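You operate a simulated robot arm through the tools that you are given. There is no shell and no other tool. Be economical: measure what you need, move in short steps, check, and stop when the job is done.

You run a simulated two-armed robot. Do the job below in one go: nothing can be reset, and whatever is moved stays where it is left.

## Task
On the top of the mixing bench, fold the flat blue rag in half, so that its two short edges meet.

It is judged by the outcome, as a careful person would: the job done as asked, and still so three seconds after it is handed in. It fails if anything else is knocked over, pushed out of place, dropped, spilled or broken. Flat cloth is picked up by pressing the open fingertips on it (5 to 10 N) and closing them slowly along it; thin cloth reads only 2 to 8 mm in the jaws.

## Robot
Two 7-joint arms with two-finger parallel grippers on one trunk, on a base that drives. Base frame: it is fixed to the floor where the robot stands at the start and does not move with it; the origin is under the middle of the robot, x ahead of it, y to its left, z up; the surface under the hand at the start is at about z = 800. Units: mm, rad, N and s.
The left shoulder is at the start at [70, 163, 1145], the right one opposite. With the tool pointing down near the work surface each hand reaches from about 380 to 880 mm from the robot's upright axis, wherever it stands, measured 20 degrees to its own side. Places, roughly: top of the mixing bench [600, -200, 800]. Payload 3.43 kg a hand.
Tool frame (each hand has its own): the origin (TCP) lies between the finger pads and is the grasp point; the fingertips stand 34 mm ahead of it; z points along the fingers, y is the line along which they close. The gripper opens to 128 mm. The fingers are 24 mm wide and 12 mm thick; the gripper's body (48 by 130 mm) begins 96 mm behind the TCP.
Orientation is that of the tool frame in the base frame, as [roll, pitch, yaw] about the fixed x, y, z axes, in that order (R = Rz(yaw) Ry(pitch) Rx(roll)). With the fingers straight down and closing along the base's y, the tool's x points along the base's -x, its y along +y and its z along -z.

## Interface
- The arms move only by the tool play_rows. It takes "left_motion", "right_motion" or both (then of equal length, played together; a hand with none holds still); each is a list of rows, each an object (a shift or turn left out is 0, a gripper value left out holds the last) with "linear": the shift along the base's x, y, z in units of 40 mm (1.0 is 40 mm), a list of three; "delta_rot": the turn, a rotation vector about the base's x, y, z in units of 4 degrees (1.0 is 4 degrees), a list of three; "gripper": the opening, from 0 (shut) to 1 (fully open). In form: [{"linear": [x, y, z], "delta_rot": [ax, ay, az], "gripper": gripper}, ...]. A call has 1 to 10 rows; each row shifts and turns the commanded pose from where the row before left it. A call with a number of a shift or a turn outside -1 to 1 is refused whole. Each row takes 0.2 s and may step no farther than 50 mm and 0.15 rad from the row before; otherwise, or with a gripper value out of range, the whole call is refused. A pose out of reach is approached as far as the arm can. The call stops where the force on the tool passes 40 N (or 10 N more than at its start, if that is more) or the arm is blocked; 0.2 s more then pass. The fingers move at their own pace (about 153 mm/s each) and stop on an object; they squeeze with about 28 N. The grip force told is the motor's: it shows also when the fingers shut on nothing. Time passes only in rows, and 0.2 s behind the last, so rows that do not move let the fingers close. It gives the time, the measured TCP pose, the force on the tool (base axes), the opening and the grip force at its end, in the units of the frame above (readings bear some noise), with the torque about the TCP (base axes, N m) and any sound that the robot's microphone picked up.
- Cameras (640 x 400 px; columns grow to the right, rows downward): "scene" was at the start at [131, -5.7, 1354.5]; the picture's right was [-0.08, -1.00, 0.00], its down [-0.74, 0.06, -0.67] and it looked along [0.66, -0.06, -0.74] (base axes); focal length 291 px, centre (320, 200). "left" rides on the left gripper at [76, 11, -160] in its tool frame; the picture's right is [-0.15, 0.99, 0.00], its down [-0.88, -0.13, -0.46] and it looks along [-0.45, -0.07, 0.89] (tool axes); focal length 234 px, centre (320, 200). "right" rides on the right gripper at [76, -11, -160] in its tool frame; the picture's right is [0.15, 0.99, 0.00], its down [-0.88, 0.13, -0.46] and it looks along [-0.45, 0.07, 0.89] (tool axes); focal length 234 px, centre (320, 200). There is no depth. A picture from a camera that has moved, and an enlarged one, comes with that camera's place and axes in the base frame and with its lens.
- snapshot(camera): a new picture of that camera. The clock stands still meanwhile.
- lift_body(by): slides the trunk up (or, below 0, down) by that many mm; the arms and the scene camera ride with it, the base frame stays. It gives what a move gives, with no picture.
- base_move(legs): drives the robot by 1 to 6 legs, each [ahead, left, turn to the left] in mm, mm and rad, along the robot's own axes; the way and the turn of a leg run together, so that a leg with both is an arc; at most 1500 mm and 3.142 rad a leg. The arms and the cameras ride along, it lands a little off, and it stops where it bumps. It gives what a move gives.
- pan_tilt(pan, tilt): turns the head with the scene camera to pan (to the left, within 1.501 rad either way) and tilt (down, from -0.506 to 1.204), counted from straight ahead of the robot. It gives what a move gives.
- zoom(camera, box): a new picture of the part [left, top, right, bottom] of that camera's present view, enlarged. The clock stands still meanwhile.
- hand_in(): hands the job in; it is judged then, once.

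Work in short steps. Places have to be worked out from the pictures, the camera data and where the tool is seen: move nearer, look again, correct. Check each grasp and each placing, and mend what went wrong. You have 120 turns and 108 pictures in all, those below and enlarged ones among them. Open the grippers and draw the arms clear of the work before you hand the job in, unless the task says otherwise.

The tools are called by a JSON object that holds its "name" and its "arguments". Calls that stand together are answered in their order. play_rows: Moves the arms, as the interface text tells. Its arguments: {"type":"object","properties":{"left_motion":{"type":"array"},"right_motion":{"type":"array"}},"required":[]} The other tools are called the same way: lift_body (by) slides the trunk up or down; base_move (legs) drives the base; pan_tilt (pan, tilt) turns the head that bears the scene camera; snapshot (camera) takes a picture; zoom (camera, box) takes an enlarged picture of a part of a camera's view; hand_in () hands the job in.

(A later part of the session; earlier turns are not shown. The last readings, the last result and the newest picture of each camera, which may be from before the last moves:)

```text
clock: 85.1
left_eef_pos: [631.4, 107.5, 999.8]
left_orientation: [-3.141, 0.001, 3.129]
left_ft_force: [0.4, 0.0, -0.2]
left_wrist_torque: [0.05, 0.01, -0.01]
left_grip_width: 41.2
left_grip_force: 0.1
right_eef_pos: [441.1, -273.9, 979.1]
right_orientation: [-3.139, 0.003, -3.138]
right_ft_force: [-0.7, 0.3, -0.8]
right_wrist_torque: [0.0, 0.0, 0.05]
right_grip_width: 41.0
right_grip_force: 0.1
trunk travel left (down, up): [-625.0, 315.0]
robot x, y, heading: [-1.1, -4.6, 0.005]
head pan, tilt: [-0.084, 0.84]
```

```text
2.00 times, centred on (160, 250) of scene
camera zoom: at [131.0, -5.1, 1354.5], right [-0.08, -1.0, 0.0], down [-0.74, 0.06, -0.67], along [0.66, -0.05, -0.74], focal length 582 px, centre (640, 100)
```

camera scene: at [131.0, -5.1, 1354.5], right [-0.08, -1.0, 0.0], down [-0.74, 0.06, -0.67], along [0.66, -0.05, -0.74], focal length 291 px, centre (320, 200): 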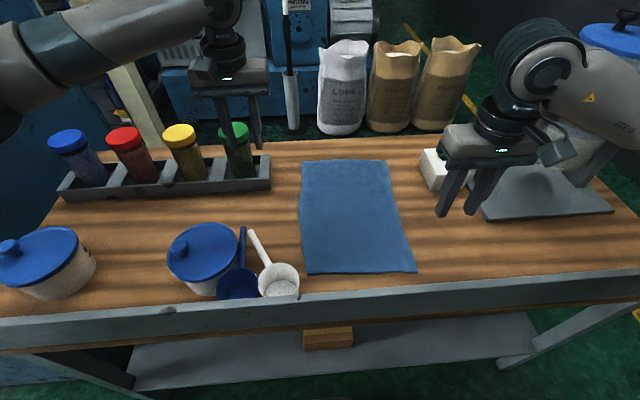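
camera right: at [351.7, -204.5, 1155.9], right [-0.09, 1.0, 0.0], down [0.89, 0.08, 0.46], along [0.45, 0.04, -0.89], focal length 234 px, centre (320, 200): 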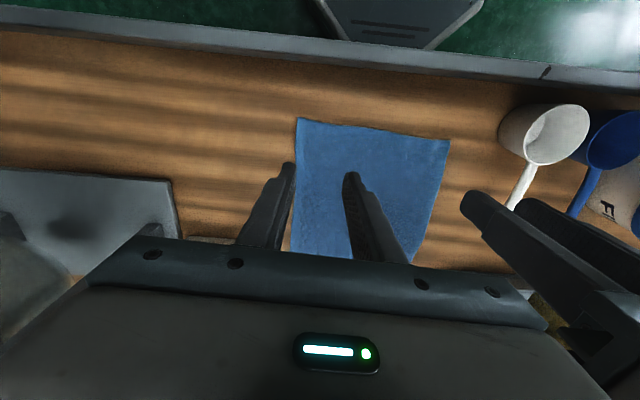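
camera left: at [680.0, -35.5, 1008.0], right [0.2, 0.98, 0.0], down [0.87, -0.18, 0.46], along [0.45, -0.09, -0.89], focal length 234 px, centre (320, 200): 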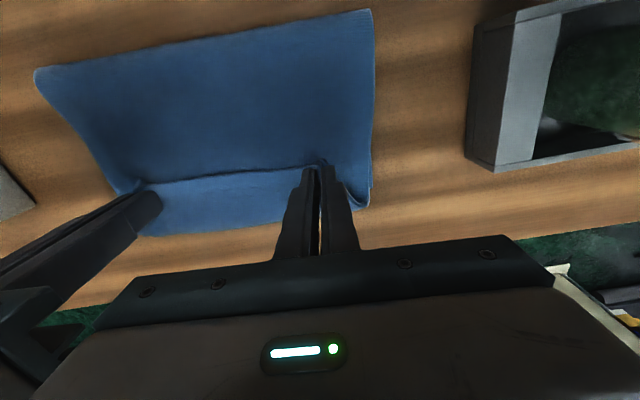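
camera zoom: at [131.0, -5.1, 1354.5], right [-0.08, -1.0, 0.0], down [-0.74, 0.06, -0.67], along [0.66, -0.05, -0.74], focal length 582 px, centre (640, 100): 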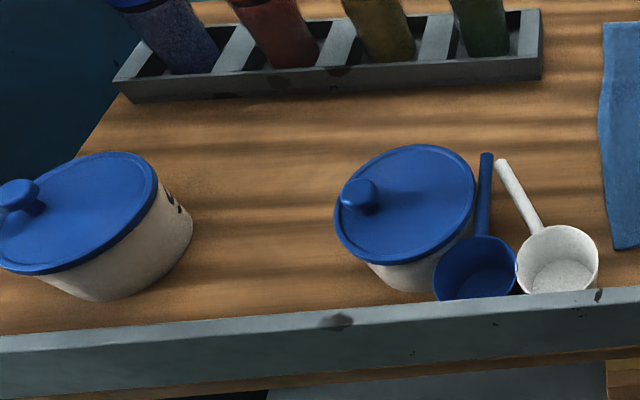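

Comparing with the first picture: the pot moved about (-18,-107) mm, the blue ladle about (-7,-56), and the white one about (-6,-47) with a 29° turn. Everything is upright. I'll put them back, starting by bringing the left hand over the white ladle's handle for a close look.

{"name": "play_rows", "arguments": {"left_motion": [{"linear": [-0.58, -0.06, -0.1], "delta_rot": [0, 0, 1], "gripper": 0.3}, {"linear": [-0.58, -0.06, -0.1], "delta_rot": [0, 0, 1]}, {"linear": [-0.58, -0.06, -0.1], "delta_rot": [0, 0, 1]}, {"linear": [-0.58, -0.06, -0.1], "delta_rot": [0, 0, 1]}, {"linear": [-0.58, -0.06, -0.1], "delta_rot": [0, 0, 1]}, {"linear": [-0.58, -0.06, -0.1], "delta_rot": [0, 0, 1]}, {"linear": [-0.58, -0.06, -0.1], "delta_rot": [0, 0, 0.75]}, {}]}}

{"name": "snapshot", "arguments": {"camera": "left"}}

{"name": "zoom", "arguments": {"camera": "scene", "box": [150, 190, 330, 310]}}

```text
clock: 86.9
left_eef_pos: [467.5, 90.0, 972.5]
left_orientation: [-3.141, -0.002, -2.684]
left_ft_force: [0.4, -0.1, 0.9]
left_wrist_torque: [-0.01, 0.04, 0.0]
left_grip_width: 38.5
left_grip_force: 0.1
right_eef_pos: [441.7, -273.9, 978.6]
right_orientation: [-3.14, 0.001, -3.137]
right_ft_force: [0.4, -0.5, -0.6]
right_wrist_torque: [0.02, -0.01, 0.01]
right_grip_width: 41.2
right_grip_force: 0.1
trunk travel left (down, up): [-625.0, 315.0]
robot x, y, heading: [3.2, 5.0, 0.007]
head pan, tilt: [-0.084, 0.84]
```

```text
53 pictures are left
camera left: at [396.2, 67.2, 1132.2], right [-0.31, 0.95, 0.0], down [0.85, 0.27, 0.46], along [0.43, 0.14, -0.89], focal length 234 px, centre (320, 200)
```

left: 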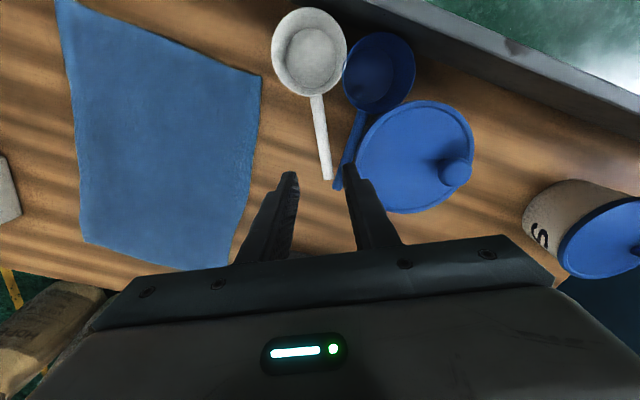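

```text
3.33 times, centred on (240, 250) of scene
camera zoom: at [131.4, -5.1, 1354.4], right [-0.08, -1.0, 0.0], down [-0.74, 0.06, -0.67], along [0.66, -0.05, -0.75], focal length 971 px, centre (587, 33)
```

zoom: 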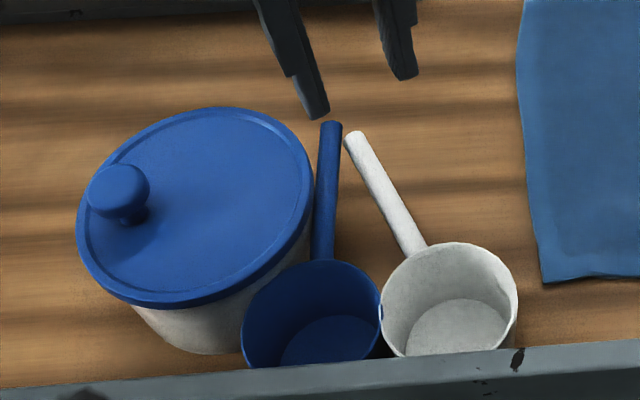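

The ladle rim and handle sit at about z≈860. I'll move over the white handle close to its cup, where there is room beside the blue one, narrow the jaws, and go down partway to check.

{"name": "play_rows", "arguments": {"left_motion": [{"linear": [-0.69, -0.25, 0], "gripper": 0.19}, {"linear": [0, 0, -0.6]}, {"linear": [0, 0, -0.6]}, {"linear": [0, 0, -0.6]}, {}]}}

{"name": "snapshot", "arguments": {"camera": "left"}}

{"name": "zoom", "arguments": {"camera": "scene", "box": [180, 160, 330, 310]}}

```text
clock: 88.1
left_eef_pos: [441.3, 79.4, 901.5]
left_orientation: [3.141, -0.001, -2.685]
left_ft_force: [0.1, 0.4, 0.4]
left_wrist_torque: [0.0, 0.02, 0.01]
left_grip_width: 24.3
left_grip_force: 0.1
right_eef_pos: [441.2, -274.2, 977.9]
right_orientation: [-3.139, 0.0, -3.139]
right_ft_force: [-0.1, -0.7, -0.6]
right_wrist_torque: [0.0, -0.02, 0.0]
right_grip_width: 40.7
right_grip_force: 0.0
trunk travel left (down, up): [-625.0, 315.0]
robot x, y, heading: [3.2, 0.2, -0.001]
head pan, tilt: [-0.084, 0.84]
```

```text
51 pictures are left
camera left: at [368.6, 57.5, 1060.2], right [-0.31, 0.95, 0.0], down [0.85, 0.27, 0.46], along [0.43, 0.14, -0.89], focal length 234 px, centre (320, 200)
```

left: 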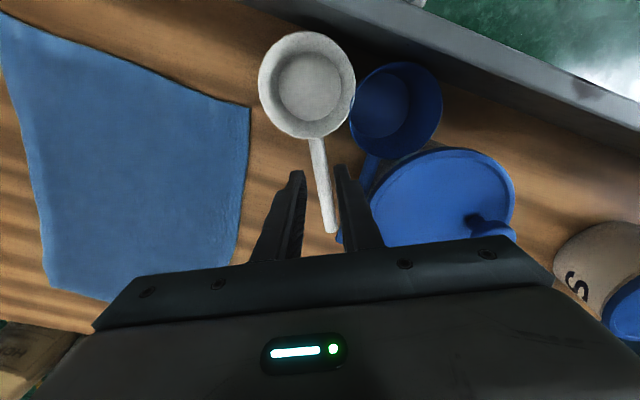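

```text
2.67 times, centred on (255, 235) of scene
camera zoom: at [130.9, -5.2, 1354.5], right [-0.08, -1.0, 0.0], down [-0.74, 0.06, -0.67], along [0.67, -0.05, -0.74], focal length 777 px, centre (493, 107)
```

zoom: 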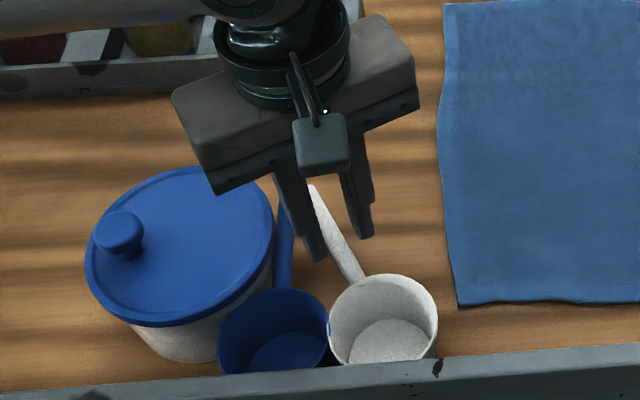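

Handle lies between the fingers. Lower 43 mm and close gently.

{"name": "play_rows", "arguments": {"left_motion": [{"linear": [0, 0, -0.5]}, {"linear": [0, 0, -0.4]}, {"linear": [0, 0, -0.17]}, {}, {"gripper": 0.12}, {"gripper": 0.06}, {"gripper": 0.0}, {}, {}]}}

{"name": "snapshot", "arguments": {"camera": "left"}}

```text
clock: 90.1
left_eef_pos: [440.8, 79.1, 858.1]
left_orientation: [3.141, 0.001, -2.686]
left_ft_force: [0.4, -0.2, -0.5]
left_wrist_torque: [0.03, -0.02, -0.01]
left_grip_width: 12.8
left_grip_force: 27.3
right_eef_pos: [441.5, -274.1, 977.9]
right_orientation: [-3.14, -0.001, -3.139]
right_ft_force: [0.4, 1.2, -0.1]
right_wrist_torque: [0.02, -0.04, 0.02]
right_grip_width: 41.0
right_grip_force: 0.1
trunk travel left (down, up): [-625.0, 315.0]
robot x, y, heading: [-0.2, -3.9, 0.005]
head pan, tilt: [-0.084, 0.84]
```

```text
49 pictures are left
camera left: at [368.9, 56.9, 1017.9], right [-0.31, 0.95, 0.0], down [0.85, 0.27, 0.46], along [0.43, 0.14, -0.89], focal length 234 px, centre (320, 200)
```

left: 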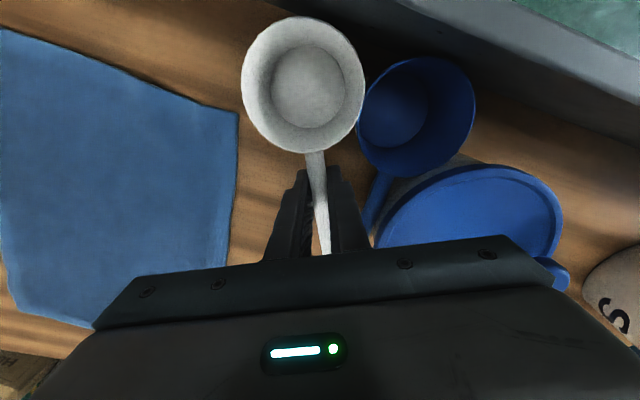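

White ladle's handle is gripped. I'll lift it 6 mm level and carry it forward 155 mm to a clear spot as a temporary place.

{"name": "play_rows", "arguments": {"left_motion": [{"linear": [0, -0.02, 0.15]}, {"linear": [0.4, -0.05, 0]}, {"linear": [0.6, -0.05, 0]}, {"linear": [0.7, 0, 0]}, {"linear": [0.7, 0, 0]}, {"linear": [0.7, 0, 0]}, {"linear": [0.5, 0, 0]}, {"linear": [0.28, 0, 0]}, {}]}}

{"name": "zoom", "arguments": {"camera": "scene", "box": [150, 140, 350, 310]}}

{"name": "snapshot", "arguments": {"camera": "left"}}

```text
clock: 92.1
left_eef_pos: [596.8, 74.9, 863.9]
left_orientation: [-3.14, -0.001, -2.683]
left_ft_force: [-1.0, 0.1, 2.9]
left_wrist_torque: [-0.07, 0.14, -0.01]
left_grip_width: 12.7
left_grip_force: 27.5
right_eef_pos: [441.0, -273.2, 978.2]
right_orientation: [-3.14, 0.0, -3.137]
right_ft_force: [0.3, -0.6, -0.5]
right_wrist_torque: [-0.02, 0.02, -0.01]
right_grip_width: 40.9
right_grip_force: 0.0
trunk travel left (down, up): [-625.0, 315.0]
robot x, y, heading: [-0.8, 2.6, 0.002]
head pan, tilt: [-0.084, 0.84]
```

```text
2.35 times, centred on (250, 225) of scene
camera zoom: at [130.8, -5.1, 1354.5], right [-0.08, -1.0, 0.0], down [-0.74, 0.06, -0.67], along [0.67, -0.05, -0.74], focal length 685 px, centre (485, 141)
```

zoom: 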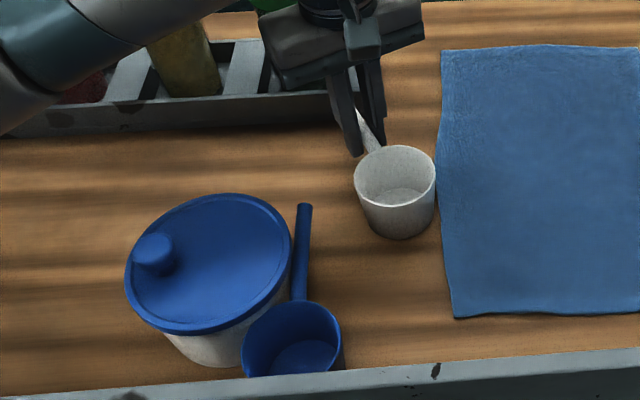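

```text
47 pictures are left
camera left: at [524.4, 52.8, 1023.8], right [-0.31, 0.95, 0.0], down [0.85, 0.27, 0.46], along [0.43, 0.14, -0.89], focal length 234 px, centre (320, 200)
```

left: 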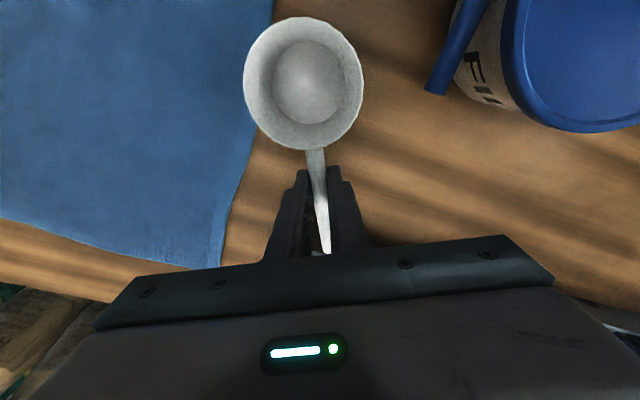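

Carried cleanly. I'll shift it 10 mm away from the rag, set it down, release, and rise.

{"name": "play_rows", "arguments": {"left_motion": [{"linear": [0, 0.25, 0]}, {"linear": [0, 0, -0.13]}, {}, {"gripper": 0.06}, {"gripper": 0.12}, {"gripper": 0.19}, {"linear": [0, 0, 0.5]}, {"linear": [0, 0, 0.9]}, {"linear": [0, 0, 0.9]}, {}]}}

{"name": "zoom", "arguments": {"camera": "scene", "box": [150, 140, 350, 310]}}

```text
clock: 94.3
left_eef_pos: [596.1, 85.8, 952.2]
left_orientation: [-3.142, 0.0, -2.686]
left_ft_force: [0.8, 0.8, 0.0]
left_wrist_torque: [0.02, 0.0, -0.03]
left_grip_width: 24.0
left_grip_force: 0.1
right_eef_pos: [442.3, -273.8, 977.9]
right_orientation: [-3.138, 0.0, -3.139]
right_ft_force: [0.2, -0.3, 0.4]
right_wrist_torque: [-0.04, 0.0, -0.02]
right_grip_width: 40.9
right_grip_force: 0.0
trunk travel left (down, up): [-625.0, 315.0]
robot x, y, heading: [1.8, 3.6, -0.001]
head pan, tilt: [-0.084, 0.84]
```

```text
2.35 times, centred on (250, 225) of scene
camera zoom: at [131.4, -4.8, 1354.4], right [-0.08, -1.0, 0.0], down [-0.74, 0.06, -0.67], along [0.66, -0.05, -0.75], focal length 685 px, centre (485, 141)
```

zoom: 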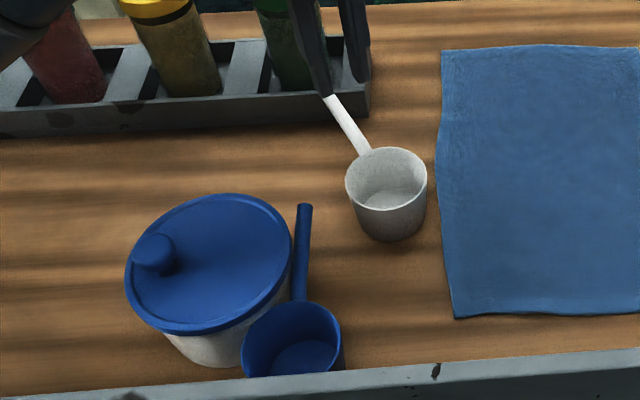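

White is safely parked. Now I'll move over the tip of the blue ladle's handle, beyond the pot's lid, and look.

{"name": "play_rows", "arguments": {"left_motion": [{"linear": [-0.33, 0.15, 0], "delta_rot": [0, 0, -1], "gripper": 0.17}, {"linear": [-0.33, 0.15, 0], "delta_rot": [0, 0, -1]}, {"linear": [-0.33, 0.15, 0], "delta_rot": [0, 0, -1]}, {"linear": [-0.33, 0.15, 0], "delta_rot": [0, 0, -1]}, {"linear": [-0.33, 0.15, 0], "delta_rot": [0, 0, -1]}, {"linear": [-0.33, 0.15, 0], "delta_rot": [0, 0, -1]}, {"linear": [-0.33, 0.12, -0.5], "delta_rot": [0, 0, -0.2]}, {}]}}

{"name": "snapshot", "arguments": {"camera": "left"}}

{"name": "zoom", "arguments": {"camera": "scene", "box": [150, 170, 310, 310]}}

```text
clock: 96.1
left_eef_pos: [503.8, 125.4, 931.8]
left_orientation: [-3.141, 0.002, -3.117]
left_ft_force: [0.1, 0.0, -0.7]
left_wrist_torque: [-0.01, 0.01, -0.02]
left_grip_width: 21.5
left_grip_force: 0.0
right_eef_pos: [441.2, -273.3, 978.0]
right_orientation: [-3.14, 0.001, -3.138]
right_ft_force: [-0.3, -0.4, -0.7]
right_wrist_torque: [0.0, 0.03, 0.02]
right_grip_width: 40.9
right_grip_force: 0.1
trunk travel left (down, up): [-625.0, 315.0]
robot x, y, heading: [-1.0, 0.0, 0.002]
head pan, tilt: [-0.084, 0.84]
```

```text
45 pictures are left
camera left: at [428.7, 136.2, 1090.7], right [0.12, 0.99, 0.0], down [0.88, -0.11, 0.46], along [0.45, -0.06, -0.89], focal length 234 px, centre (320, 200)
```

left: 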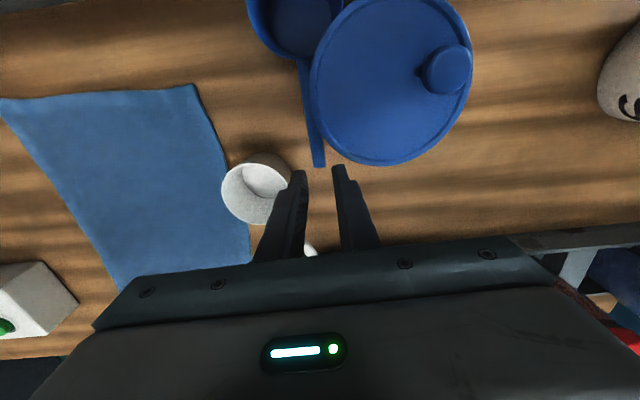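

```text
2.86 times, centred on (230, 240) of scene
camera zoom: at [131.1, -5.5, 1354.5], right [-0.08, -1.0, 0.0], down [-0.74, 0.06, -0.67], along [0.66, -0.05, -0.74], focal length 832 px, centre (577, 86)
```

zoom: 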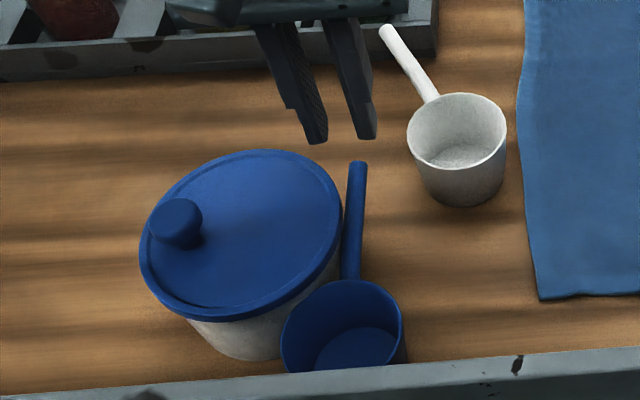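

The tip is at (505.6,123.6); the lid edge is close. I'll narrow the jaws to 16 mm, shift slightly forward, lower to the handle and grip.

{"name": "play_rows", "arguments": {"left_motion": [{"linear": [0.07, -0.045, 0], "gripper": 0.13}, {"linear": [0, 0, -0.6]}, {"linear": [0, 0, -0.6]}, {"linear": [0, 0, -0.4]}, {"linear": [0, 0, -0.27]}, {}, {"gripper": 0.06}, {"gripper": 0.0}, {}]}}

{"name": "snapshot", "arguments": {"camera": "left"}}

```text
clock: 98.1
left_eef_pos: [507.3, 123.8, 854.7]
left_orientation: [3.141, -0.001, -3.116]
left_ft_force: [0.0, 0.6, -0.2]
left_wrist_torque: [0.01, -0.03, 0.01]
left_grip_width: 12.8
left_grip_force: 28.1
right_eef_pos: [442.1, -274.1, 977.1]
right_orientation: [-3.139, 0.002, -3.138]
right_ft_force: [0.1, -0.3, -0.7]
right_wrist_torque: [0.0, 0.0, 0.02]
right_grip_width: 40.9
right_grip_force: 0.1
trunk travel left (down, up): [-625.0, 315.0]
robot x, y, heading: [-2.3, 5.2, 0.002]
head pan, tilt: [-0.084, 0.84]
```

```text
43 pictures are left
camera left: at [431.5, 134.1, 1015.7], right [0.12, 0.99, 0.0], down [0.88, -0.11, 0.46], along [0.45, -0.06, -0.89], focal length 234 px, centre (320, 200)
```

left: 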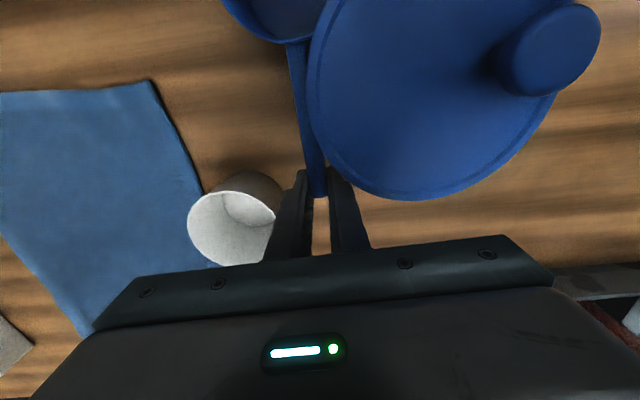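

Blue's handle is too crowded by white to slide sideways. A better order is to release blue in place and drag the pot left by its knob first. Releasing, rising, and moving over the knob.

{"name": "play_rows", "arguments": {"left_motion": [{"gripper": 0.13}, {}, {"linear": [0, 0, 0.5]}, {"linear": [0, 0, 0.9]}, {"linear": [0, 0, 0.9]}, {"linear": [-0.44, 0.67, 0.5], "gripper": 0.5}, {"linear": [-0.44, 0.67, 0]}, {"linear": [-0.44, 0.67, 0]}, {"linear": [-0.44, 0.69, 0]}, {}]}}

{"name": "snapshot", "arguments": {"camera": "left"}}

{"name": "zoom", "arguments": {"camera": "scene", "box": [130, 170, 310, 310]}}

```text
clock: 100.3
left_eef_pos: [436.9, 231.9, 967.6]
left_orientation: [3.141, 0.0, -3.116]
left_ft_force: [-0.1, -0.6, 0.4]
left_wrist_torque: [0.0, -0.01, -0.02]
left_grip_width: 63.9
left_grip_force: 0.1
right_eef_pos: [442.3, -273.9, 978.0]
right_orientation: [3.141, -0.002, -3.138]
right_ft_force: [-0.6, 0.0, -0.8]
right_wrist_torque: [0.06, 0.0, -0.02]
right_grip_width: 41.0
right_grip_force: 0.1
trunk travel left (down, up): [-625.0, 315.0]
robot x, y, heading: [-0.9, 6.3, 0.003]
head pan, tilt: [-0.084, 0.84]
```

```text
42 pictures are left
camera left: at [361.7, 241.9, 1127.5], right [0.12, 0.99, 0.0], down [0.88, -0.11, 0.46], along [0.45, -0.06, -0.89], focal length 234 px, centre (320, 200)
```

left: 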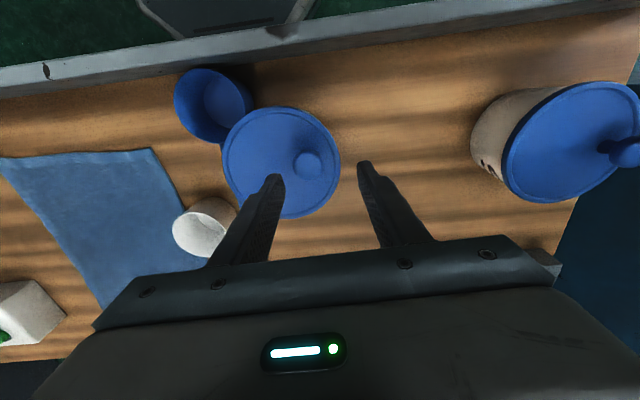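

```text
2.86 times, centred on (220, 240) of scene
camera zoom: at [131.9, -6.1, 1354.4], right [-0.08, -1.0, 0.0], down [-0.74, 0.06, -0.67], along [0.66, -0.05, -0.75], focal length 832 px, centre (606, 86)
```

zoom: 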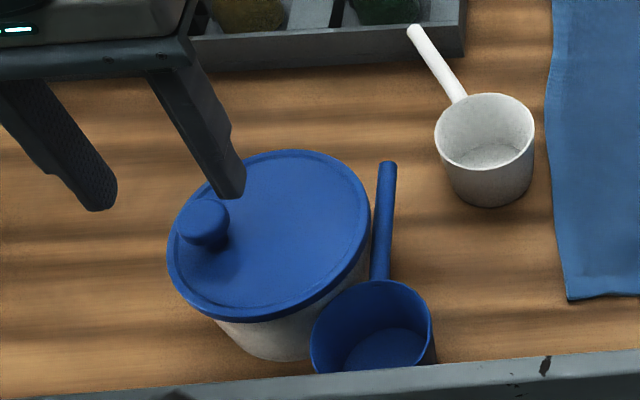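

Knob found at (433,220), about z 914, with the lid top at about 880. I'll centre over it, lower so tips stay 4 mm above the lid, and close.

{"name": "play_rows", "arguments": {"left_motion": [{"linear": [-0.09, -0.3, 0]}, {"linear": [0, 0, -0.6]}, {"linear": [0, 0, -0.4]}, {"linear": [0, 0, -0.22]}, {}, {"gripper": 0.4}, {"gripper": 0.3}, {"gripper": 0.2}, {"gripper": 0.1}, {}]}}

{"name": "snapshot", "arguments": {"camera": "left"}}

```text
clock: 102.5
left_eef_pos: [432.6, 220.9, 920.1]
left_orientation: [-3.14, 0.002, -3.115]
left_ft_force: [1.2, 4.0, 22.4]
left_wrist_torque: [0.08, -0.04, -0.05]
left_grip_width: 27.7
left_grip_force: 28.2
right_eef_pos: [440.6, -273.8, 979.2]
right_orientation: [-3.14, 0.001, -3.136]
right_ft_force: [-0.4, -0.1, 0.2]
right_wrist_torque: [-0.01, 0.01, 0.05]
right_grip_width: 40.9
right_grip_force: 0.1
trunk travel left (down, up): [-625.0, 315.0]
robot x, y, heading: [2.5, 2.2, 0.003]
head pan, tilt: [-0.084, 0.84]
```

```text
40 pictures are left
camera left: at [356.6, 230.5, 1079.6], right [0.12, 0.99, 0.0], down [0.88, -0.11, 0.46], along [0.45, -0.06, -0.89], focal length 234 px, centre (320, 200)
```

left: 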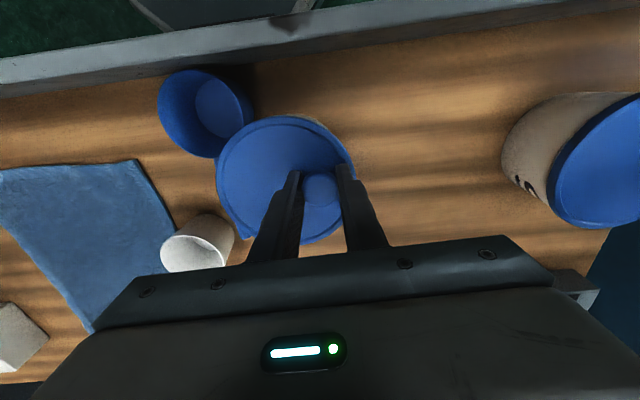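

Knob gripped (27.7 mm), but the hand presses down with 22 N. I'll ease up in small steps.

{"name": "play_rows", "arguments": {"left_motion": [{"linear": [0, 0, 0.04]}, {}]}}

```text
clock: 103.1
left_eef_pos: [432.5, 220.9, 919.3]
left_orientation: [-3.139, -0.002, -3.117]
left_ft_force: [1.4, 2.0, 2.9]
left_wrist_torque: [0.07, -0.35, 0.04]
left_grip_width: 27.5
left_grip_force: 27.7
right_eef_pos: [440.4, -273.2, 978.0]
right_orientation: [-3.14, -0.001, -3.139]
right_ft_force: [0.2, 0.0, 0.6]
right_wrist_torque: [-0.01, 0.0, 0.0]
right_grip_width: 40.7
right_grip_force: 0.1
trunk travel left (down, up): [-625.0, 315.0]
robot x, y, heading: [2.0, 1.5, -0.003]
head pan, tilt: [-0.084, 0.84]
```

Relieved to 3 N. Start dragging: first 15 mm to see that the pot follows.

{"name": "play_rows", "arguments": {"left_motion": [{"linear": [0.03, 0.18, 0]}, {"linear": [0.04, 0.2, 0]}, {}]}}

{"name": "zoom", "arguments": {"camera": "scene", "box": [100, 170, 300, 310]}}

```text
clock: 103.9
left_eef_pos: [435.1, 235.2, 921.1]
left_orientation: [-3.14, 0.001, -3.116]
left_ft_force: [-0.7, -1.3, 0.4]
left_wrist_torque: [-0.02, 0.02, -0.03]
left_grip_width: 27.9
left_grip_force: 27.9
right_eef_pos: [440.4, -273.4, 977.4]
right_orientation: [-3.14, -0.001, -3.139]
right_ft_force: [0.5, -0.5, 0.3]
right_wrist_torque: [0.02, -0.02, -0.01]
right_grip_width: 41.2
right_grip_force: 0.1
trunk travel left (down, up): [-625.0, 315.0]
robot x, y, heading: [-0.0, 1.5, 0.002]
head pan, tilt: [-0.084, 0.84]
heard: snap
```

```text
2.86 times, centred on (200, 240) of scene
camera zoom: at [131.1, -5.4, 1354.5], right [-0.08, -1.0, 0.0], down [-0.74, 0.06, -0.67], along [0.66, -0.05, -0.74], focal length 832 px, centre (663, 86)
```

zoom: 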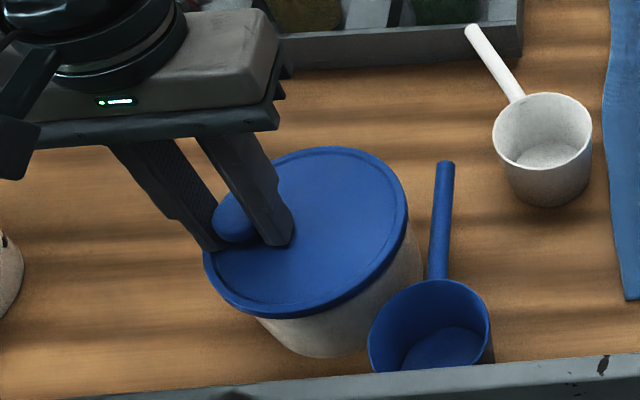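

A snap was heard: the lid came unclipped and slid about 14 mm. I'll move it straight back and press it down to reseat it.

{"name": "play_rows", "arguments": {"left_motion": [{"linear": [-0.035, -0.19, 0.02]}, {"linear": [-0.035, -0.19, 0]}, {}, {"linear": [0, 0, -0.04]}, {"linear": [0, 0, -0.03]}, {}]}}

{"name": "zoom", "arguments": {"camera": "scene", "box": [100, 170, 300, 310]}}

{"name": "snapshot", "arguments": {"camera": "left"}}

```text
clock: 105.3
left_eef_pos: [433.5, 219.9, 920.5]
left_orientation: [3.14, 0.003, -3.117]
left_ft_force: [1.7, 3.5, 13.4]
left_wrist_torque: [0.02, 0.28, 0.03]
left_grip_width: 27.8
left_grip_force: 27.5
right_eef_pos: [441.3, -273.2, 978.4]
right_orientation: [-3.141, 0.0, -3.137]
right_ft_force: [-0.2, -0.4, 0.3]
right_wrist_torque: [-0.01, -0.04, 0.02]
right_grip_width: 41.3
right_grip_force: 0.0
trunk travel left (down, up): [-625.0, 315.0]
robot x, y, heading: [-2.1, -2.9, 0.003]
head pan, tilt: [-0.084, 0.84]
```

```text
2.86 times, centred on (200, 240) of scene
camera zoom: at [130.4, -5.0, 1354.8], right [-0.08, -1.0, 0.0], down [-0.74, 0.06, -0.67], along [0.67, -0.05, -0.74], focal length 832 px, centre (663, 86)
```

zoom: 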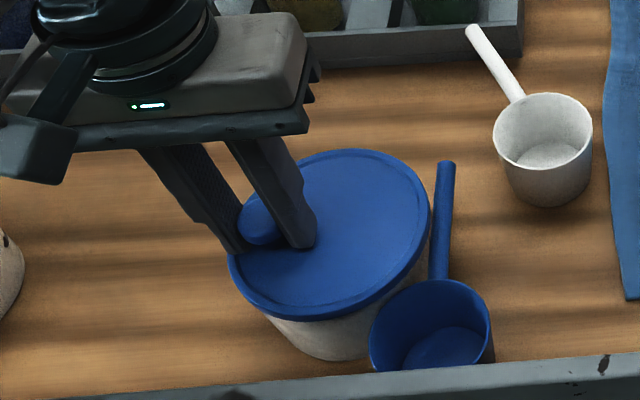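

```text
37 pictures are left
camera left: at [356.8, 230.5, 1079.2], right [0.12, 0.99, 0.0], down [0.88, -0.11, 0.46], along [0.45, -0.06, -0.89], focal length 234 px, centre (320, 200)
```

left: 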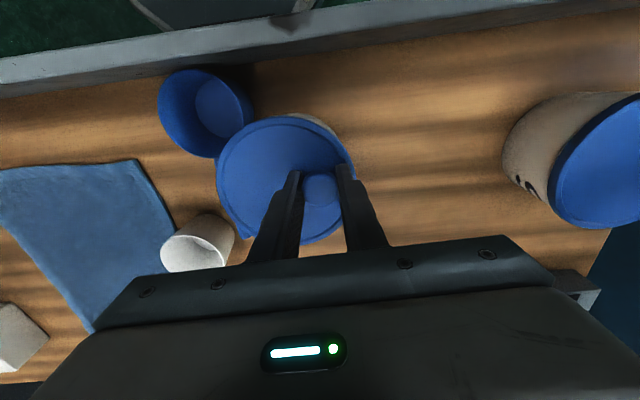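

Lid is back in place, now at 13 N. I'll press a bit harder and listen for a click.

{"name": "play_rows", "arguments": {"left_motion": [{"linear": [0, 0, -0.05]}, {"linear": [0, 0, -0.02]}, {}]}}

```text
clock: 105.9
left_eef_pos: [433.1, 221.2, 919.2]
left_orientation: [-3.14, 0.009, -3.115]
left_ft_force: [-6.3, 1.7, 17.9]
left_wrist_torque: [-0.03, 0.75, -0.01]
left_grip_width: 27.7
left_grip_force: 28.1
right_eef_pos: [439.9, -274.0, 979.8]
right_orientation: [-3.141, 0.002, -3.136]
right_ft_force: [0.0, 0.4, -0.6]
right_wrist_torque: [0.0, 0.02, -0.01]
right_grip_width: 41.0
right_grip_force: 0.1
trunk travel left (down, up): [-625.0, 315.0]
robot x, y, heading: [0.5, -1.6, 0.001]
head pan, tilt: [-0.084, 0.84]
stopped in row 3 (left hand): the force on the tool passed its limit at 42 N (the readings are from after the stop); the commanded pose is now the measured one
```

Pressed to 42 N with no further change; lid height is as before, so it's seated. I'll release it gently, rise, and go back to the white ladle to give more room, since the pot body must be pushed instead.

{"name": "play_rows", "arguments": {"left_motion": [{"linear": [0, 0, 0.04]}, {"gripper": 0.3}, {"gripper": 0.45}, {"linear": [0, 0, 0.6]}, {"linear": [0, 0, 0.9]}, {"linear": [0, 0, 0.6]}]}}

{"name": "play_rows", "arguments": {"left_motion": [{"linear": [0.58, -0.48, 0], "delta_rot": [0, 0, 1], "gripper": 0.19}, {"linear": [0.58, -0.48, 0], "delta_rot": [0, 0, 1]}, {"linear": [0.58, -0.48, 0], "delta_rot": [0, 0, 1]}, {"linear": [0.58, -0.48, -0.2], "delta_rot": [0, 0, 1]}, {"linear": [0.58, -0.48, -0.4], "delta_rot": [0, 0, 1]}, {"linear": [0.58, -0.48, -0.5], "delta_rot": [0, 0, 1]}, {"linear": [0.58, -0.48, -0.6], "delta_rot": [0, 0, 0.2]}, {}]}}

{"name": "snapshot", "arguments": {"camera": "left"}}

{"name": "zoom", "arguments": {"camera": "scene", "box": [130, 160, 330, 310]}}

```text
clock: 107.3
left_eef_pos: [435.5, 222.1, 1003.2]
left_orientation: [-3.14, 0.005, -3.117]
left_ft_force: [0.5, 0.7, 0.5]
left_wrist_torque: [0.01, 0.03, 0.0]
left_grip_width: 57.6
left_grip_force: 0.1
right_eef_pos: [441.1, -274.3, 977.1]
right_orientation: [-3.14, 0.0, -3.136]
right_ft_force: [-0.7, -0.2, 0.4]
right_wrist_torque: [0.0, 0.0, 0.01]
right_grip_width: 41.1
right_grip_force: 0.2
trunk travel left (down, up): [-625.0, 315.0]
robot x, y, heading: [0.1, 0.3, 0.005]
head pan, tilt: [-0.084, 0.84]
heard: snap
```

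```text
clock: 109.1
left_eef_pos: [596.4, 86.3, 935.1]
left_orientation: [-3.141, 0.005, -2.681]
left_ft_force: [0.1, 0.2, -0.7]
left_wrist_torque: [0.01, -0.02, 0.01]
left_grip_width: 24.3
left_grip_force: 0.1
right_eef_pos: [440.8, -273.1, 978.8]
right_orientation: [-3.14, 0.001, -3.135]
right_ft_force: [0.0, 0.1, 1.0]
right_wrist_torque: [0.0, -0.03, -0.04]
right_grip_width: 40.8
right_grip_force: 0.1
trunk travel left (down, up): [-625.0, 315.0]
robot x, y, heading: [3.3, 3.7, 0.003]
head pan, tilt: [-0.084, 0.84]
```

```text
36 pictures are left
camera left: at [523.0, 62.5, 1095.4], right [-0.31, 0.95, 0.0], down [0.84, 0.27, 0.46], along [0.44, 0.14, -0.89], focal length 234 px, centre (320, 200)
```

left: 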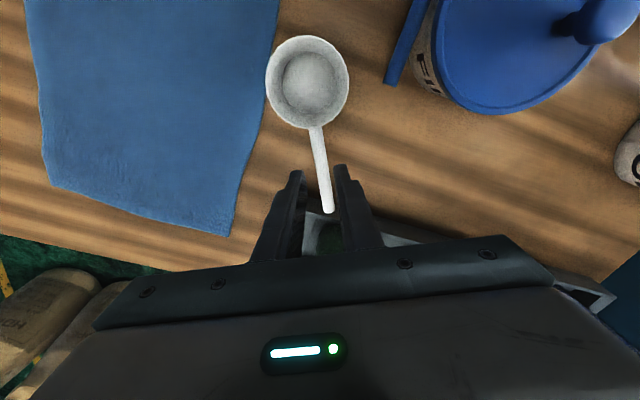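

```text
2.67 times, centred on (230, 235) of scene
camera zoom: at [130.4, -4.5, 1354.6], right [-0.08, -1.0, 0.0], down [-0.74, 0.06, -0.67], along [0.67, -0.06, -0.74], focal length 777 px, centre (560, 107)
```

zoom: 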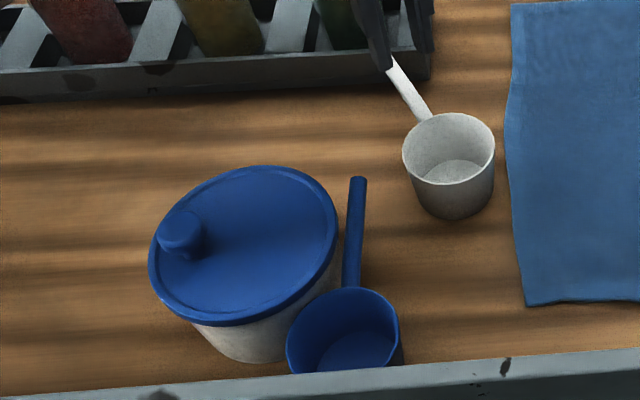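

A second snap on release suggests the lid clicked back on, and it looks seated. Now I'll grip the white handle again, then turn it straight and carry it forward to clear space.

{"name": "play_rows", "arguments": {"left_motion": [{"linear": [0, 0, -0.8]}, {"linear": [0, 0, -0.7]}, {"linear": [0, 0, -0.42]}, {}, {"gripper": 0.1}, {"gripper": 0.0}, {}, {}, {"linear": [0, 0, 0.2]}]}}

{"name": "play_rows", "arguments": {"left_motion": [{"linear": [0.1, -0.12, 0.1], "delta_rot": [0, 0, -1]}, {"linear": [0.2, -0.12, 0], "delta_rot": [0, 0, -1]}, {"linear": [0.2, -0.12, 0], "delta_rot": [0, 0, -1]}, {"linear": [0.2, -0.12, 0], "delta_rot": [0, 0, -1]}, {"linear": [0.2, -0.12, 0], "delta_rot": [0, 0, -1]}, {"linear": [0.2, -0.12, 0], "delta_rot": [0, 0, -1]}, {"linear": [0.12, -0.13, 0], "delta_rot": [0, 0, -0.6]}, {}]}}

{"name": "zoom", "arguments": {"camera": "scene", "box": [150, 130, 350, 310]}}

```text
clock: 111.1
left_eef_pos: [597.0, 86.2, 866.7]
left_orientation: [-3.14, 0.005, -2.683]
left_ft_force: [0.0, -0.3, -0.7]
left_wrist_torque: [0.0, -0.05, 0.01]
left_grip_width: 12.7
left_grip_force: 27.6
right_eef_pos: [441.3, -273.9, 977.9]
right_orientation: [-3.139, -0.001, -3.138]
right_ft_force: [-0.5, -0.2, 0.0]
right_wrist_torque: [-0.05, 0.03, 0.04]
right_grip_width: 41.0
right_grip_force: 0.0
trunk travel left (down, up): [-625.0, 315.0]
robot x, y, heading: [2.9, 2.1, 0.002]
head pan, tilt: [-0.084, 0.84]
```

```text
clock: 112.9
left_eef_pos: [645.3, 52.5, 870.4]
left_orientation: [-3.141, 0.005, 3.139]
left_ft_force: [0.2, 0.5, -0.5]
left_wrist_torque: [-0.02, 0.02, 0.0]
left_grip_width: 12.7
left_grip_force: 27.9
right_eef_pos: [441.9, -272.7, 978.7]
right_orientation: [-3.14, 0.0, -3.135]
right_ft_force: [0.3, 0.3, -0.9]
right_wrist_torque: [0.01, 0.0, 0.03]
right_grip_width: 41.0
right_grip_force: 0.0
trunk travel left (down, up): [-625.0, 315.0]
robot x, y, heading: [2.7, 2.2, -0.003]
head pan, tilt: [-0.084, 0.84]
```

```text
2.22 times, centred on (250, 220) of scene
camera zoom: at [131.2, -4.9, 1354.5], right [-0.08, -1.0, 0.0], down [-0.74, 0.06, -0.67], along [0.66, -0.05, -0.74], focal length 647 px, centre (476, 156)
```

zoom: 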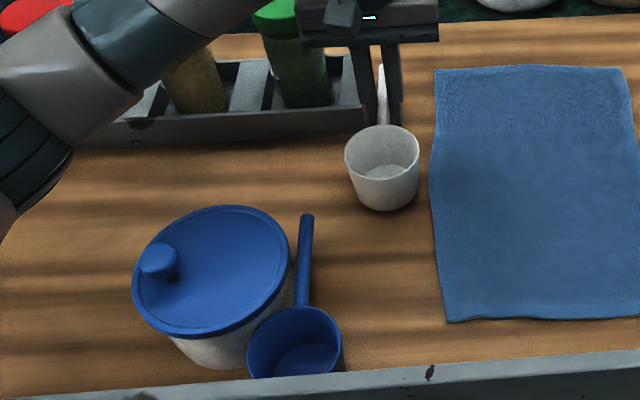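

White is straight and clear. Set it down, release, rise, and go over the blue handle tip again.

{"name": "play_rows", "arguments": {"left_motion": [{"linear": [0, 0, -0.3]}, {}, {"gripper": 0.07}, {"gripper": 0.13}, {"linear": [0, 0, 0.5]}, {"linear": [0, 0, 0.9]}, {"linear": [0, 0, 0.9]}]}}

{"name": "play_rows", "arguments": {"left_motion": [{"linear": [-0.69, 0.36, 0], "delta_rot": [0, 0, 0.35]}, {"linear": [-0.69, 0.36, 0]}, {"linear": [-0.69, 0.36, 0]}, {"linear": [-0.69, 0.36, 0]}, {"linear": [-0.69, 0.34, 0]}, {"linear": [0, 0, -0.5]}, {}]}}

{"name": "snapshot", "arguments": {"camera": "left"}}

```text
clock: 114.5
left_eef_pos: [644.5, 51.6, 951.5]
left_orientation: [-3.141, 0.005, 3.139]
left_ft_force: [-0.4, -0.1, 0.1]
left_wrist_torque: [0.0, -0.03, -0.04]
left_grip_width: 16.6
left_grip_force: 0.0
right_eef_pos: [441.0, -274.8, 977.8]
right_orientation: [-3.138, 0.0, -3.136]
right_ft_force: [0.2, -0.6, 0.1]
right_wrist_torque: [-0.01, -0.02, -0.02]
right_grip_width: 41.0
right_grip_force: 0.1
trunk travel left (down, up): [-625.0, 315.0]
robot x, y, heading: [1.8, -1.9, -0.004]
head pan, tilt: [-0.084, 0.84]
```

```text
clock: 116.1
left_eef_pos: [509.2, 123.2, 931.3]
left_orientation: [-3.141, 0.005, -3.119]
left_ft_force: [0.0, 0.4, 0.0]
left_wrist_torque: [-0.04, -0.01, 0.05]
left_grip_width: 16.7
left_grip_force: 0.1
right_eef_pos: [440.0, -274.0, 979.1]
right_orientation: [-3.139, 0.001, -3.137]
right_ft_force: [0.9, 0.4, -0.4]
right_wrist_torque: [-0.01, -0.03, 0.0]
right_grip_width: 41.2
right_grip_force: 0.1
trunk travel left (down, up): [-625.0, 315.0]
robot x, y, heading: [-1.9, -1.1, 0.001]
head pan, tilt: [-0.084, 0.84]
```

```text
33 pictures are left
camera left: at [431.2, 133.7, 1090.2], right [0.12, 0.99, 0.0], down [0.88, -0.11, 0.46], along [0.46, -0.06, -0.89], focal length 234 px, centre (320, 200)
```

left: 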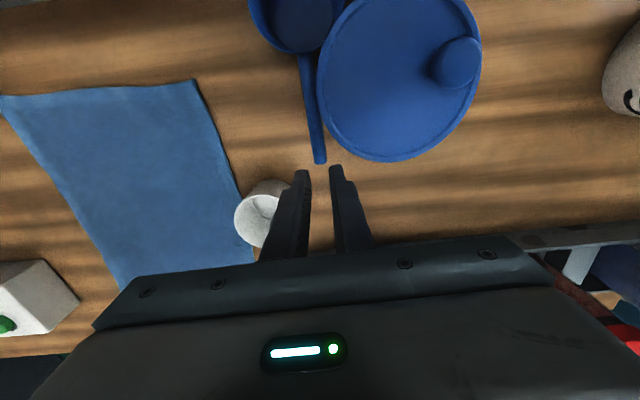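

Same view as before. Grip the tip and slide the blue ladle 40 mm to the right.

{"name": "play_rows", "arguments": {"left_motion": [{"linear": [-0.05, 0, -0.7]}, {"linear": [0, 0, -0.7]}, {"linear": [0, 0, -0.46]}, {}, {"gripper": 0.06}, {"gripper": 0.0}, {}, {}]}}

{"name": "play_rows", "arguments": {"left_motion": [{"linear": [0, 0, 0.06]}, {"linear": [0, -0.2, 0]}, {"linear": [0, -0.2, 0]}, {"linear": [0, -0.2, 0]}, {"linear": [0, -0.2, 0]}, {"linear": [0, -0.2, 0]}, {"linear": [0, 0, -0.05]}, {}]}}

{"name": "zoom", "arguments": {"camera": "scene", "box": [150, 150, 350, 310]}}

```text
clock: 117.9
left_eef_pos: [506.5, 124.2, 857.0]
left_orientation: [-3.14, 0.005, -3.118]
left_ft_force: [-0.6, 0.1, 0.9]
left_wrist_torque: [-0.01, -0.07, 0.0]
left_grip_width: 12.6
left_grip_force: 28.3
right_eef_pos: [442.5, -274.2, 977.2]
right_orientation: [-3.14, 0.0, -3.136]
right_ft_force: [-0.6, 0.2, -0.3]
right_wrist_torque: [-0.06, 0.0, 0.0]
right_grip_width: 40.9
right_grip_force: 0.2
trunk travel left (down, up): [-625.0, 315.0]
robot x, y, heading: [6.4, 1.8, -0.005]
head pan, tilt: [-0.084, 0.84]
```

```text
clock: 119.7
left_eef_pos: [505.0, 83.2, 856.1]
left_orientation: [-3.14, 0.005, -3.12]
left_ft_force: [0.1, -0.4, 2.2]
left_wrist_torque: [0.01, 0.31, -0.05]
left_grip_width: 12.6
left_grip_force: 28.0
right_eef_pos: [442.3, -273.2, 978.2]
right_orientation: [-3.14, 0.0, -3.137]
right_ft_force: [-1.1, -0.2, 0.3]
right_wrist_torque: [0.0, 0.0, -0.01]
right_grip_width: 41.1
right_grip_force: 0.1
trunk travel left (down, up): [-625.0, 315.0]
robot x, y, heading: [2.7, 4.6, 0.003]
head pan, tilt: [-0.084, 0.84]
```

```text
2.50 times, centred on (250, 230) of scene
camera zoom: at [131.0, -5.1, 1354.5], right [-0.08, -1.0, 0.0], down [-0.74, 0.06, -0.67], along [0.66, -0.05, -0.74], focal length 728 px, centre (495, 125)
```

zoom: 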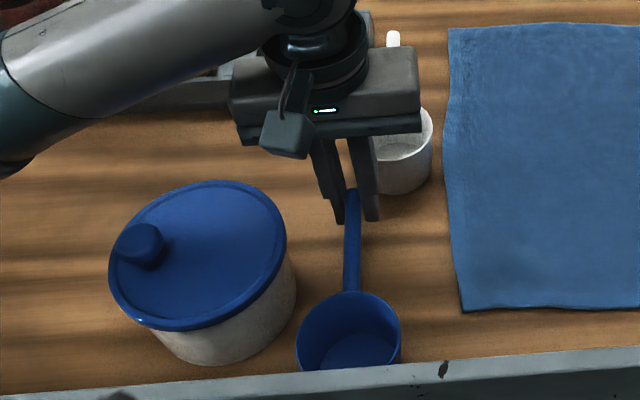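

Blue slid cleanly. I'll move it 15 mm more for clearance, release, then rise and close the jaws over the gap at the pot's right side.

{"name": "play_rows", "arguments": {"left_motion": [{"linear": [0, -0.2, 0.03]}, {"linear": [0, -0.18, 0]}, {}, {"gripper": 0.07}, {"gripper": 0.13}, {"linear": [0, 0, 0.7]}, {"linear": [0, 0, 0.9]}, {"linear": [0, 0, 0.9]}]}}

{"name": "play_rows", "arguments": {"left_motion": [{"linear": [-0.6, 0.25, 0], "delta_rot": [0, 0, -1], "gripper": 0.0}, {"linear": [-0.6, 0.25, 0], "delta_rot": [0, 0, -1]}, {"linear": [-0.55, 0.28, 0], "delta_rot": [0, 0, -0.25]}, {"linear": [0, 0, -0.5]}, {}]}}

{"name": "snapshot", "arguments": {"camera": "left"}}

{"name": "zoom", "arguments": {"camera": "scene", "box": [150, 150, 350, 310]}}

```text
clock: 121.5
left_eef_pos: [504.7, 67.6, 958.1]
left_orientation: [3.141, 0.005, -3.118]
left_ft_force: [0.1, 0.4, 0.1]
left_wrist_torque: [0.04, -0.01, 0.02]
left_grip_width: 16.5
left_grip_force: 0.0
right_eef_pos: [442.4, -273.7, 979.6]
right_orientation: [-3.141, -0.001, -3.137]
right_ft_force: [0.4, 0.5, -0.5]
right_wrist_torque: [0.02, 0.01, 0.0]
right_grip_width: 41.0
right_grip_force: 0.0
trunk travel left (down, up): [-625.0, 315.0]
robot x, y, heading: [0.7, -0.8, 0.001]
head pan, tilt: [-0.084, 0.84]
```

```text
clock: 122.7
left_eef_pos: [435.9, 100.0, 939.4]
left_orientation: [-3.141, 0.004, 3.008]
left_ft_force: [0.2, 0.3, 0.2]
left_wrist_torque: [0.0, -0.01, 0.02]
left_grip_width: 0.0
left_grip_force: 28.5
right_eef_pos: [441.9, -273.1, 978.4]
right_orientation: [-3.138, 0.0, -3.137]
right_ft_force: [0.8, 0.5, -0.8]
right_wrist_torque: [0.01, 0.02, 0.01]
right_grip_width: 40.8
right_grip_force: 0.1
trunk travel left (down, up): [-625.0, 315.0]
robot x, y, heading: [-4.3, -1.1, -0.002]
head pan, tilt: [-0.084, 0.84]
```

```text
31 pictures are left
camera left: at [360.8, 121.9, 1097.7], right [0.28, 0.96, 0.0], down [0.85, -0.25, 0.46], along [0.44, -0.13, -0.89], focal length 234 px, centre (320, 200)
```

left: 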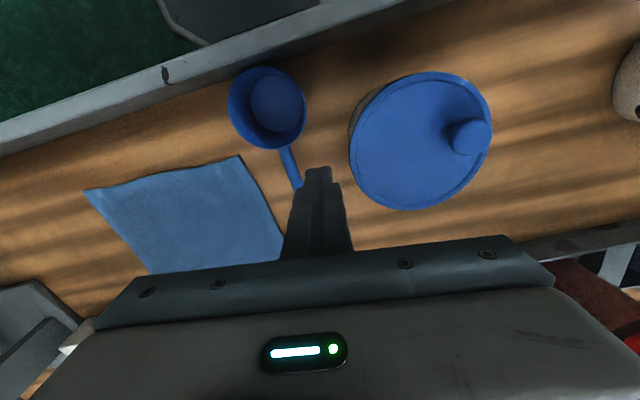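

```text
2.50 times, centred on (250, 230) of scene
camera zoom: at [130.8, -5.2, 1354.5], right [-0.08, -1.0, 0.0], down [-0.74, 0.06, -0.67], along [0.67, -0.05, -0.74], focal length 728 px, centre (495, 125)
```

zoom: 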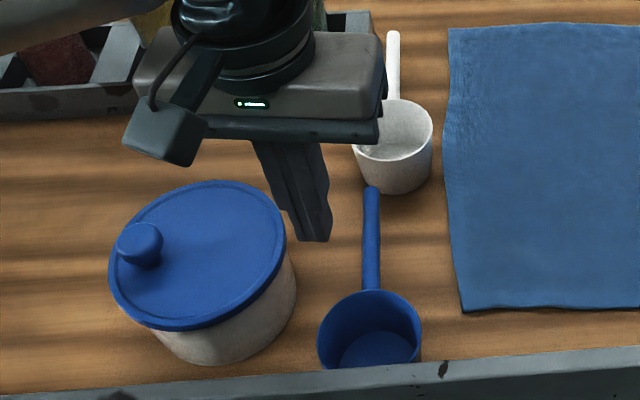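

Gap is good. I'll tilt the hand 16° so only the fingertips touch the pot's body low down (not the lid), and lower beside it.

{"name": "play_rows", "arguments": {"left_motion": [{"delta_rot": [1, 0, 0]}, {"delta_rot": [1, 0, 0]}, {"delta_rot": [1, 0, 0]}, {"delta_rot": [1, 0, 0]}, {"linear": [0, 0, -0.8]}, {"linear": [0, 0, -0.8]}, {"linear": [0, 0, -0.65]}, {}]}}

{"name": "zoom", "arguments": {"camera": "scene", "box": [150, 150, 350, 310]}}

```text
clock: 124.5
left_eef_pos: [436.5, 99.5, 846.1]
left_orientation: [2.867, -0.032, 3.01]
left_ft_force: [-0.4, 0.7, -0.2]
left_wrist_torque: [0.01, 0.01, -0.01]
left_grip_width: 0.0
left_grip_force: 27.6
right_eef_pos: [440.8, -274.3, 979.1]
right_orientation: [-3.138, 0.002, -3.138]
right_ft_force: [-0.6, 0.8, -0.4]
right_wrist_torque: [0.03, -0.02, -0.02]
right_grip_width: 41.1
right_grip_force: 0.1
trunk travel left (down, up): [-625.0, 315.0]
robot x, y, heading: [0.2, -0.1, 0.001]
head pan, tilt: [-0.084, 0.84]
```

```text
2.50 times, centred on (250, 230) of scene
camera zoom: at [130.9, -5.2, 1354.5], right [-0.08, -1.0, 0.0], down [-0.74, 0.06, -0.67], along [0.67, -0.05, -0.74], focal length 728 px, centre (495, 125)
```

zoom: 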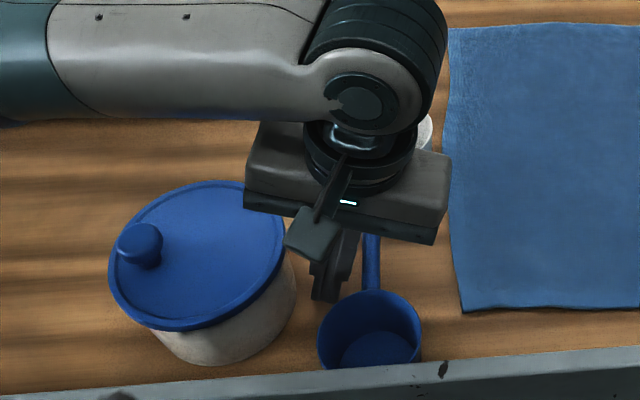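

In position. Push left slowly, first half.

{"name": "play_rows", "arguments": {"left_motion": [{"linear": [0, 0.15, 0]}, {"linear": [0.03, 0.19, 0]}, {"linear": [0.03, 0.19, 0]}, {"linear": [0.03, 0.19, 0]}, {"linear": [0.03, 0.19, 0]}, {"linear": [0.03, 0.19, 0]}, {"linear": [0.03, 0.19, 0]}, {"linear": [0.03, 0.19, 0]}, {"linear": [0.03, 0.19, 0]}]}}

{"name": "snapshot", "arguments": {"camera": "scene"}}

```text
clock: 126.5
left_eef_pos: [445.3, 166.8, 848.5]
left_orientation: [2.866, -0.032, 3.011]
left_ft_force: [0.1, -0.3, -0.1]
left_wrist_torque: [-0.05, -0.02, 0.02]
left_grip_width: 0.1
left_grip_force: 27.5
right_eef_pos: [440.6, -274.3, 979.4]
right_orientation: [-3.141, 0.0, -3.137]
right_ft_force: [-0.2, 0.4, -0.5]
right_wrist_torque: [0.0, 0.0, 0.0]
right_grip_width: 41.3
right_grip_force: 0.0
trunk travel left (down, up): [-625.0, 315.0]
robot x, y, heading: [-1.6, -1.0, -0.002]
head pan, tilt: [-0.084, 0.84]
```

```text
28 pictures are left
camera scene: at [131.0, -4.8, 1354.5], right [-0.08, -1.0, 0.0], down [-0.74, 0.06, -0.67], along [0.66, -0.05, -0.74], focal length 291 px, centre (320, 200)
```

scene: 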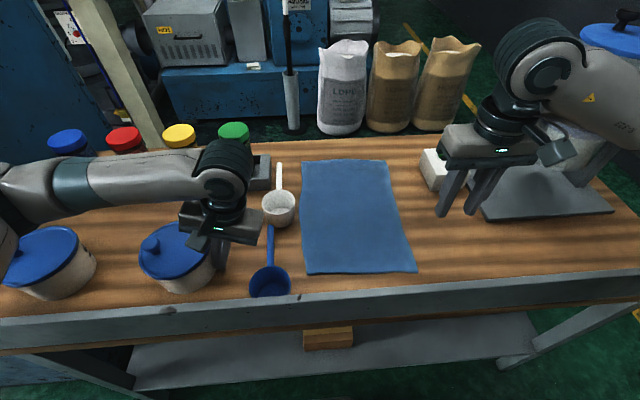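

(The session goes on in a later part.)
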